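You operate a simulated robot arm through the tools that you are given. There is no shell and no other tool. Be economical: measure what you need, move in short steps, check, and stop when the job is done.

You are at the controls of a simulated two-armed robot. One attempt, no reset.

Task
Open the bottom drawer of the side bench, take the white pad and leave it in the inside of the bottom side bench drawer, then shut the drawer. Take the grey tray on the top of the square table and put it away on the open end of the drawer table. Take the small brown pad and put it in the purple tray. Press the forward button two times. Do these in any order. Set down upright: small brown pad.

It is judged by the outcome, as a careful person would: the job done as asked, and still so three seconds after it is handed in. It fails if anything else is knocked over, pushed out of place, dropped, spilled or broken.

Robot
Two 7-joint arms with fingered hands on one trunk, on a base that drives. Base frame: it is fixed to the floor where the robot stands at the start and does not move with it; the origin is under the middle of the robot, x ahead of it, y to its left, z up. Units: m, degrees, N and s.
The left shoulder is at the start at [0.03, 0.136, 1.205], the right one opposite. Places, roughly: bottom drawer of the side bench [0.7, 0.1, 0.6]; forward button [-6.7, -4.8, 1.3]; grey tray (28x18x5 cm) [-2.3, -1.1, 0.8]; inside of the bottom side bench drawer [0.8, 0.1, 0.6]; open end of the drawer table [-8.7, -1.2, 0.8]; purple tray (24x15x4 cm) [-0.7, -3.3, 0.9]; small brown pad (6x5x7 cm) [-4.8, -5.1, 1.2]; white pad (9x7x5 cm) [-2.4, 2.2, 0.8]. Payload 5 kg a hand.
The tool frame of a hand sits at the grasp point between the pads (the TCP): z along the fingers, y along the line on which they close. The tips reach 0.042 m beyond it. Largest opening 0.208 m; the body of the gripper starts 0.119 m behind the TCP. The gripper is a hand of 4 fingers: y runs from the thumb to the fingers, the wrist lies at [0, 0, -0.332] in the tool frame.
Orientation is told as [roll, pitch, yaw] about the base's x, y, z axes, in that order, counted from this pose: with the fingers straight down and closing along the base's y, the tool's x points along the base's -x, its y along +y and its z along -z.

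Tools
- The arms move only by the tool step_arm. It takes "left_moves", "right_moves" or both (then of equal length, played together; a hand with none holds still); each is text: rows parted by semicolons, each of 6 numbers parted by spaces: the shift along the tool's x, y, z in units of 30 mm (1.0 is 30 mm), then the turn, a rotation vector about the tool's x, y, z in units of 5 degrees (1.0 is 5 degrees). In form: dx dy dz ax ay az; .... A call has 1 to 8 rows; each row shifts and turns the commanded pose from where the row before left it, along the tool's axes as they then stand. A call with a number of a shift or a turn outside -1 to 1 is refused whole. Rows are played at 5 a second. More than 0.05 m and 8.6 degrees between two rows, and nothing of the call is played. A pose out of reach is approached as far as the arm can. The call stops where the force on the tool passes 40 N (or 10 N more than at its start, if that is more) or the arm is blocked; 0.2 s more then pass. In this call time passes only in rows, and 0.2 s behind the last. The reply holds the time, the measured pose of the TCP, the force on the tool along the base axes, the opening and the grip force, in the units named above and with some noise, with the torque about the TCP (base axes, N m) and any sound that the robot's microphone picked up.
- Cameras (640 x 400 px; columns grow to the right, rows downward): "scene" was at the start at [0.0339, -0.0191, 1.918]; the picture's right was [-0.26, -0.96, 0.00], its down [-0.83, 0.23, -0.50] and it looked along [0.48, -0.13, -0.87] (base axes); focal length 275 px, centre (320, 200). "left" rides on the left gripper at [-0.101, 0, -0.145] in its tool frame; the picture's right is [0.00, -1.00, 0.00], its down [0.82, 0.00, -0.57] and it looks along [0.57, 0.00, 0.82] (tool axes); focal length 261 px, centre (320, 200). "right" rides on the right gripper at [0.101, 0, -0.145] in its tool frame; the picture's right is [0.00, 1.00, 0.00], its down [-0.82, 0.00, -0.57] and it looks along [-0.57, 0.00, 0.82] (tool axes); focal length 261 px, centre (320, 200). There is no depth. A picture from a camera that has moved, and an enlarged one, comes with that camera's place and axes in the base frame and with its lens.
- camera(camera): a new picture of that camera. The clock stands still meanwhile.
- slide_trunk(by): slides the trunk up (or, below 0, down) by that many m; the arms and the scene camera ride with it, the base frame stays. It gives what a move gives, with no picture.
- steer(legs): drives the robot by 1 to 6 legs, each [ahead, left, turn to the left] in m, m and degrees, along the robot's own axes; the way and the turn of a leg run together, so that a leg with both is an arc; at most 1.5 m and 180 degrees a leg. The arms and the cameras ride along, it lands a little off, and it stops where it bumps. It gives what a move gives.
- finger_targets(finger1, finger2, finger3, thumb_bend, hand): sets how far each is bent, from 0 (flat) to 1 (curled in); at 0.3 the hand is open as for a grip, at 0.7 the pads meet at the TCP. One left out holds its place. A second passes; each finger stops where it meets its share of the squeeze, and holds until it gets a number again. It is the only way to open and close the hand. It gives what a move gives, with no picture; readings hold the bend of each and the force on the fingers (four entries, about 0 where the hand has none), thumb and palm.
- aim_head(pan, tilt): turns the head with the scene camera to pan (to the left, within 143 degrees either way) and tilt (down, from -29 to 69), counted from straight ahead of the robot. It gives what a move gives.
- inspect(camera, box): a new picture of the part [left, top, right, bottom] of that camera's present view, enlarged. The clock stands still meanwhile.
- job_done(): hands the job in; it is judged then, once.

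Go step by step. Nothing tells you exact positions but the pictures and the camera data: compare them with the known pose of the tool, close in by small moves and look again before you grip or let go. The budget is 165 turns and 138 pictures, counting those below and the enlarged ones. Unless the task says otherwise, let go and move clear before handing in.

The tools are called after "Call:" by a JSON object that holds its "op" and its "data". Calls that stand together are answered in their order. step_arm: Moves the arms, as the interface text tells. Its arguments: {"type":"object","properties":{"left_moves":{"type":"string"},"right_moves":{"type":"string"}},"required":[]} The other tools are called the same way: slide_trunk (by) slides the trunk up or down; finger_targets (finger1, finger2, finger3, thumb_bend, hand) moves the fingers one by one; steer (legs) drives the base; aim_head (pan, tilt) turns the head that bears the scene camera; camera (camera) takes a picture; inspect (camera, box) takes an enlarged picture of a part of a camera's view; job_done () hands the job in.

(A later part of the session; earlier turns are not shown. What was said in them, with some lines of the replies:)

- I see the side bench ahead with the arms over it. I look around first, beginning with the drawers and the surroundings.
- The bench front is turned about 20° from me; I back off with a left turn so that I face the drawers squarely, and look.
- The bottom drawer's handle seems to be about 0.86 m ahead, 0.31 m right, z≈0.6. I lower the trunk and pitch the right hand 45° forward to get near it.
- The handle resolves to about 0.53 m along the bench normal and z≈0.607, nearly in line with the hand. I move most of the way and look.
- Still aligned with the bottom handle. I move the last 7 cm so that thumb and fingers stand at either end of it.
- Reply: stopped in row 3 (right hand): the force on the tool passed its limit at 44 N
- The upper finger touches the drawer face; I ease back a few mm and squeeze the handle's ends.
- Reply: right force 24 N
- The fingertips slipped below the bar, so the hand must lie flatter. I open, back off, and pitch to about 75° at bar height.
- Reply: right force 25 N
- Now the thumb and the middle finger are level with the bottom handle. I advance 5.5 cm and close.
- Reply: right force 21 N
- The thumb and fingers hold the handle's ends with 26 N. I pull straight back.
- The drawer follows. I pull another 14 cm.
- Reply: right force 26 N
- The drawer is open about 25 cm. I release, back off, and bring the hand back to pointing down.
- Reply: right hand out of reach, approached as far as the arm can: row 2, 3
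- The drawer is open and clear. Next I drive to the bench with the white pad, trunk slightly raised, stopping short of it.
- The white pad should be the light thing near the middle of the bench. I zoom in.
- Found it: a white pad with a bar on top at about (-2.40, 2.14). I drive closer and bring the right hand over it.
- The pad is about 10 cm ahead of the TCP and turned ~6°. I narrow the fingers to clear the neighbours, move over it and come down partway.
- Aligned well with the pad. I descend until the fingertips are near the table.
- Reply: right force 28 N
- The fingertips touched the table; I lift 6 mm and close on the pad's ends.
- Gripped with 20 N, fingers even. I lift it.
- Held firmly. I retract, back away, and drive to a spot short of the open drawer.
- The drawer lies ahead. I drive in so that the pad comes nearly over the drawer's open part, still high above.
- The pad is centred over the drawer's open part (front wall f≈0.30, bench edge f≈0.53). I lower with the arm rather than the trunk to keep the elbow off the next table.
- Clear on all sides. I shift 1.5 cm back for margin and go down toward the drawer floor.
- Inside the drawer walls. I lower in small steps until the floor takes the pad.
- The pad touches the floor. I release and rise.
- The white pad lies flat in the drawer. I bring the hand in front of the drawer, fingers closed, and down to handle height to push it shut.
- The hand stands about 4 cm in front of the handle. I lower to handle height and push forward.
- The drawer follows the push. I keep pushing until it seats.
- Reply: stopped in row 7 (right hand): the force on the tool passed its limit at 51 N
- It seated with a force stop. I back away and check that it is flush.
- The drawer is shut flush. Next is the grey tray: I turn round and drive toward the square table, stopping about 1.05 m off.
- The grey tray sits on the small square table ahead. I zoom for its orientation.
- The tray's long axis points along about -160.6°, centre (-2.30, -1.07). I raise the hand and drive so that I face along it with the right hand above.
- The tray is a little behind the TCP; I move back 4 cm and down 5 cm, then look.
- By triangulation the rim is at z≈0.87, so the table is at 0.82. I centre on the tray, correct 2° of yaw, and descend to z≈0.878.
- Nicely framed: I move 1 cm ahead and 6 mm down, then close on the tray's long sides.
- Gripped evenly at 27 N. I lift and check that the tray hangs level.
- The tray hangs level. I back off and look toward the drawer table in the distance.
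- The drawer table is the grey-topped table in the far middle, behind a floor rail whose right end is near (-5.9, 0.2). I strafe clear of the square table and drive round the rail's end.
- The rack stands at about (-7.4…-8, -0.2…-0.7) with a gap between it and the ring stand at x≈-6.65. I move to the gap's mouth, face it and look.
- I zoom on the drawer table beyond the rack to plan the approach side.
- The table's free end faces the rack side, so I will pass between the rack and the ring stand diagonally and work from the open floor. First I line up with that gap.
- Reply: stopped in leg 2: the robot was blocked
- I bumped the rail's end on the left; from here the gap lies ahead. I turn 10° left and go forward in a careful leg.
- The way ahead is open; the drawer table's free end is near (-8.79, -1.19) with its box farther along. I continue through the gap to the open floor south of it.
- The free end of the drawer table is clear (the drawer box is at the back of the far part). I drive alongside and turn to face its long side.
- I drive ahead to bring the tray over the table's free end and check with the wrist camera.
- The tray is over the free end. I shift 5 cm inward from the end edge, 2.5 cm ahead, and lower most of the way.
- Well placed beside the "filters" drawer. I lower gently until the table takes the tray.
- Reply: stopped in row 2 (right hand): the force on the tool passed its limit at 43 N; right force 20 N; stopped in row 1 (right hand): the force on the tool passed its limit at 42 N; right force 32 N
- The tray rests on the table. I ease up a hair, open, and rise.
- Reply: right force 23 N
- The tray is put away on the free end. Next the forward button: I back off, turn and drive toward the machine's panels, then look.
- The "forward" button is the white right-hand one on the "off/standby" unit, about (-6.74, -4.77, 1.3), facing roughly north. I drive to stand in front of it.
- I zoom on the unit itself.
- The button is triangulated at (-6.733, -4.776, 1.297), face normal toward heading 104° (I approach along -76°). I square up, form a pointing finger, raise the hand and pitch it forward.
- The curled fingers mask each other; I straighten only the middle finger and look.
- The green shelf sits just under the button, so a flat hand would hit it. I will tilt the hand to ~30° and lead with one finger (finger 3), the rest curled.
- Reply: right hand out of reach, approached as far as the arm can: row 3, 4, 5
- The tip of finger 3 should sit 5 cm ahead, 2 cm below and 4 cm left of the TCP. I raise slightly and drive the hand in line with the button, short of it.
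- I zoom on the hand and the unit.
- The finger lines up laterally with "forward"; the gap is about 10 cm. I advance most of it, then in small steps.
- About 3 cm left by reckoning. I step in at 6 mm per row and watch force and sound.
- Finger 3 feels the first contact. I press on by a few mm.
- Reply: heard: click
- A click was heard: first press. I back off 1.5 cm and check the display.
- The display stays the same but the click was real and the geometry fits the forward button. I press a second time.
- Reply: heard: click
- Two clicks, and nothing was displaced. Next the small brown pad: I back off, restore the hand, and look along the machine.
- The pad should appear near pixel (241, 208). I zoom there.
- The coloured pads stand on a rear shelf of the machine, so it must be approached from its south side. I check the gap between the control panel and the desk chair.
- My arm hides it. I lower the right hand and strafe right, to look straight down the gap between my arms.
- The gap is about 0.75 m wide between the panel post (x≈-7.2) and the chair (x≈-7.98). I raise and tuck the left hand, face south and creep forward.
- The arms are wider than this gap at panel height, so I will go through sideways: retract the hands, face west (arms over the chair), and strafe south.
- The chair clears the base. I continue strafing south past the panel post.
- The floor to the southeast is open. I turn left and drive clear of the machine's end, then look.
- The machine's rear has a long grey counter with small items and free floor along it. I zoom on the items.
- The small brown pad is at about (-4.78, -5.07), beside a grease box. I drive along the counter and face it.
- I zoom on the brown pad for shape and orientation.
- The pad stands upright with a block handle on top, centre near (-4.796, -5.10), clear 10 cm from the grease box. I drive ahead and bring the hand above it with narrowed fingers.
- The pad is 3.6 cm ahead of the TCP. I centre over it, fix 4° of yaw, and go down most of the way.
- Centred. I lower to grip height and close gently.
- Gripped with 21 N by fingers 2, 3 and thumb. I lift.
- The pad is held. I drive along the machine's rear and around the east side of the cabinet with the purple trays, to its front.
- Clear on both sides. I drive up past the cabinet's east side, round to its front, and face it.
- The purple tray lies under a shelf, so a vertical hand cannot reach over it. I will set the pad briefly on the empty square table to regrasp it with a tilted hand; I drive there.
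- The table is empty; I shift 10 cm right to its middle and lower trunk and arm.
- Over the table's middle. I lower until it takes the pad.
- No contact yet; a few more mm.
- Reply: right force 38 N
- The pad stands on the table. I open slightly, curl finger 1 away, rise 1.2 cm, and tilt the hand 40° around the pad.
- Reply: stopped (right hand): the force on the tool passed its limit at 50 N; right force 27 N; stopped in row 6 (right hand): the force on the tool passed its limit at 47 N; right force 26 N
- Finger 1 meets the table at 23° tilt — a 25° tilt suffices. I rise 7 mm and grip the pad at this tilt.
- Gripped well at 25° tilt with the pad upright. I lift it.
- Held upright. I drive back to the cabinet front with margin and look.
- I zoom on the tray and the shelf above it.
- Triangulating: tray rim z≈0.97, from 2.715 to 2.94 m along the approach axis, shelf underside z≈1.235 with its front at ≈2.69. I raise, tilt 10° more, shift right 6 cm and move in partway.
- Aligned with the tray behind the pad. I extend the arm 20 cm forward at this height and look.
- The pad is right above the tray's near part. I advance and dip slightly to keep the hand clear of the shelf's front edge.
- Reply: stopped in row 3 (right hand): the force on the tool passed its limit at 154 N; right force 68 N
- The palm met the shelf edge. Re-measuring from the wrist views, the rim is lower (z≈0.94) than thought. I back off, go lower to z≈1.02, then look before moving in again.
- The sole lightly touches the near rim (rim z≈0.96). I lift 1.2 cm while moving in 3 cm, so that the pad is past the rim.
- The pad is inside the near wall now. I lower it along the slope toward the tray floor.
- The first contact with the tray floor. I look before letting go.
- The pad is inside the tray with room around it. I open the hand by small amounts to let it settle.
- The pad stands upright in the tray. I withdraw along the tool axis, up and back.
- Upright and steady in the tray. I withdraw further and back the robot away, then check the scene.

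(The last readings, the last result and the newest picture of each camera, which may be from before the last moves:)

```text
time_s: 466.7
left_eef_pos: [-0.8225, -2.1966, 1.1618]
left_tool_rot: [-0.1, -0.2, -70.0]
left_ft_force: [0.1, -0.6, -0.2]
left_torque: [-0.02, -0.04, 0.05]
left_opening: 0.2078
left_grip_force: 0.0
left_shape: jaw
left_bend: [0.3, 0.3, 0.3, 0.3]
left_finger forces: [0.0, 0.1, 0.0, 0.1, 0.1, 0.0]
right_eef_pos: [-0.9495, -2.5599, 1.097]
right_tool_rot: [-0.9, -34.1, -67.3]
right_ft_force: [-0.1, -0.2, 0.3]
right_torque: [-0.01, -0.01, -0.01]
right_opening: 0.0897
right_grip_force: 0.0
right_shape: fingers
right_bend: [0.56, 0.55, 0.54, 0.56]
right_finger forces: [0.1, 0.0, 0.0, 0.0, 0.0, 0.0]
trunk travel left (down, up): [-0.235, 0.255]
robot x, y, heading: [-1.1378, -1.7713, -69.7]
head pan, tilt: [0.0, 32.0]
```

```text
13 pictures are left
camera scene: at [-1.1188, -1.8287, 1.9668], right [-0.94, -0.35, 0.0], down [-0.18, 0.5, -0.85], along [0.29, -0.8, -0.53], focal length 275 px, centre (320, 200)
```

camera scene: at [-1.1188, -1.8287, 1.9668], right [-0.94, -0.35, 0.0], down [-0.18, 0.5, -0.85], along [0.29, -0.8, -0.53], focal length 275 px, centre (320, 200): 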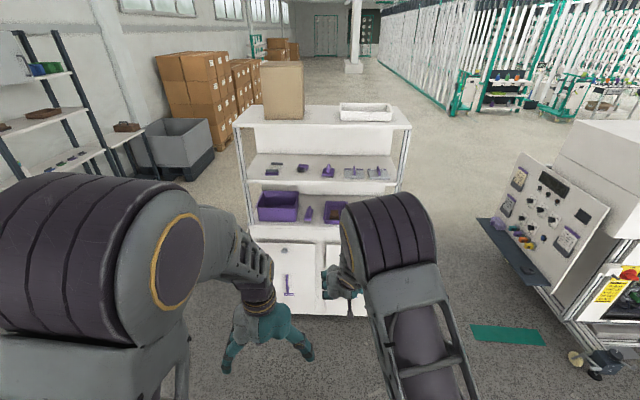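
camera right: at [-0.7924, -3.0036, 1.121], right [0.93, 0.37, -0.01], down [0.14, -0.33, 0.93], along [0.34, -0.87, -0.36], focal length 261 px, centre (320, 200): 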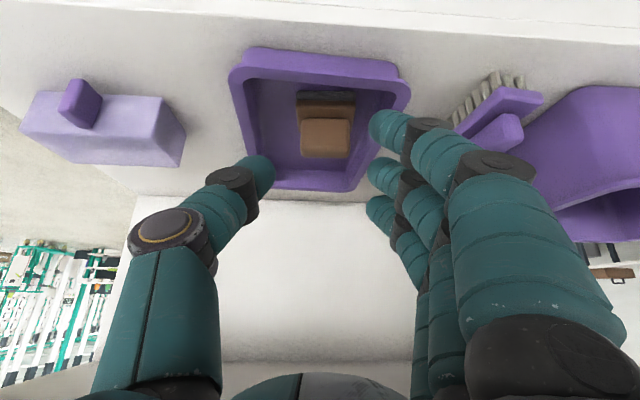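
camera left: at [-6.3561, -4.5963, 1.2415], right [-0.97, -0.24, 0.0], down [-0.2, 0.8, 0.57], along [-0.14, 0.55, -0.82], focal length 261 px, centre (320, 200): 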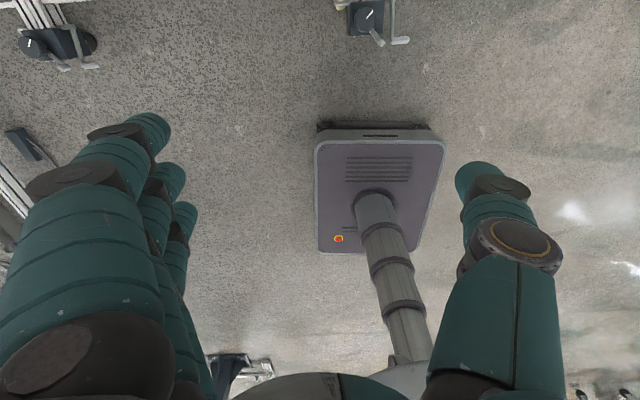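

Call:
{"op": "inspect", "data": {"camera": "scene", "box": [240, 150, 410, 250]}}

```text
3.76 times, centred on (325, 200) of scene
camera zoom: at [-1.1188, -1.8287, 1.9668], right [-0.94, -0.35, 0.0], down [-0.18, 0.5, -0.85], along [0.29, -0.8, -0.53], focal length 1035 px, centre (301, 200)
```

zoom: 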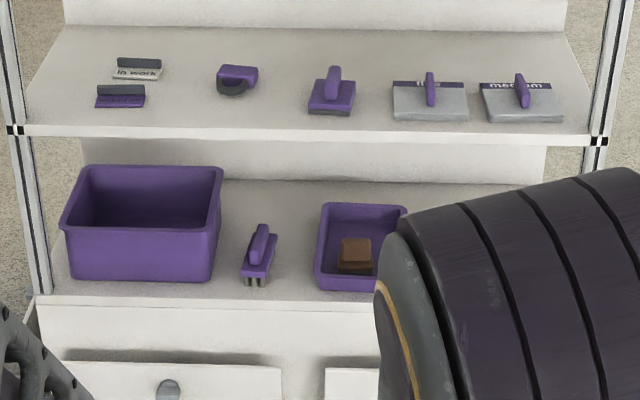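

The brown pad stands upright in the purple tray and the shelf items are in place. The other parts are done as well: drawer shut with the white pad in it, grey tray on the drawer table, two clicks on the forward button. I hand it in.

Call:
{"op": "job_done", "data": {}}

```text
The job is handed in.
```

I did all four parts and handed the job in; the verdict did not come back to me.

- **White pad:** it lies flat in the bottom side bench drawer, and the drawer is shut flush.
- **Grey tray:** it sits on the open end of the drawer table.
- **Small brown pad:** it stands upright in the purple tray.
- **Forward button:** I pressed it twice and heard a click each time, but the display read "off / standby" throughout.

There were a few unplanned contacts. The robot base bumped the end of the floor rail. The right hand struck the front edge of the shelf above the purple tray, peaking at 154 N. The purple tray shifted by roughly 5 mm as I let go of the brown pad. I saw nothing else move in the pictures afterwards.
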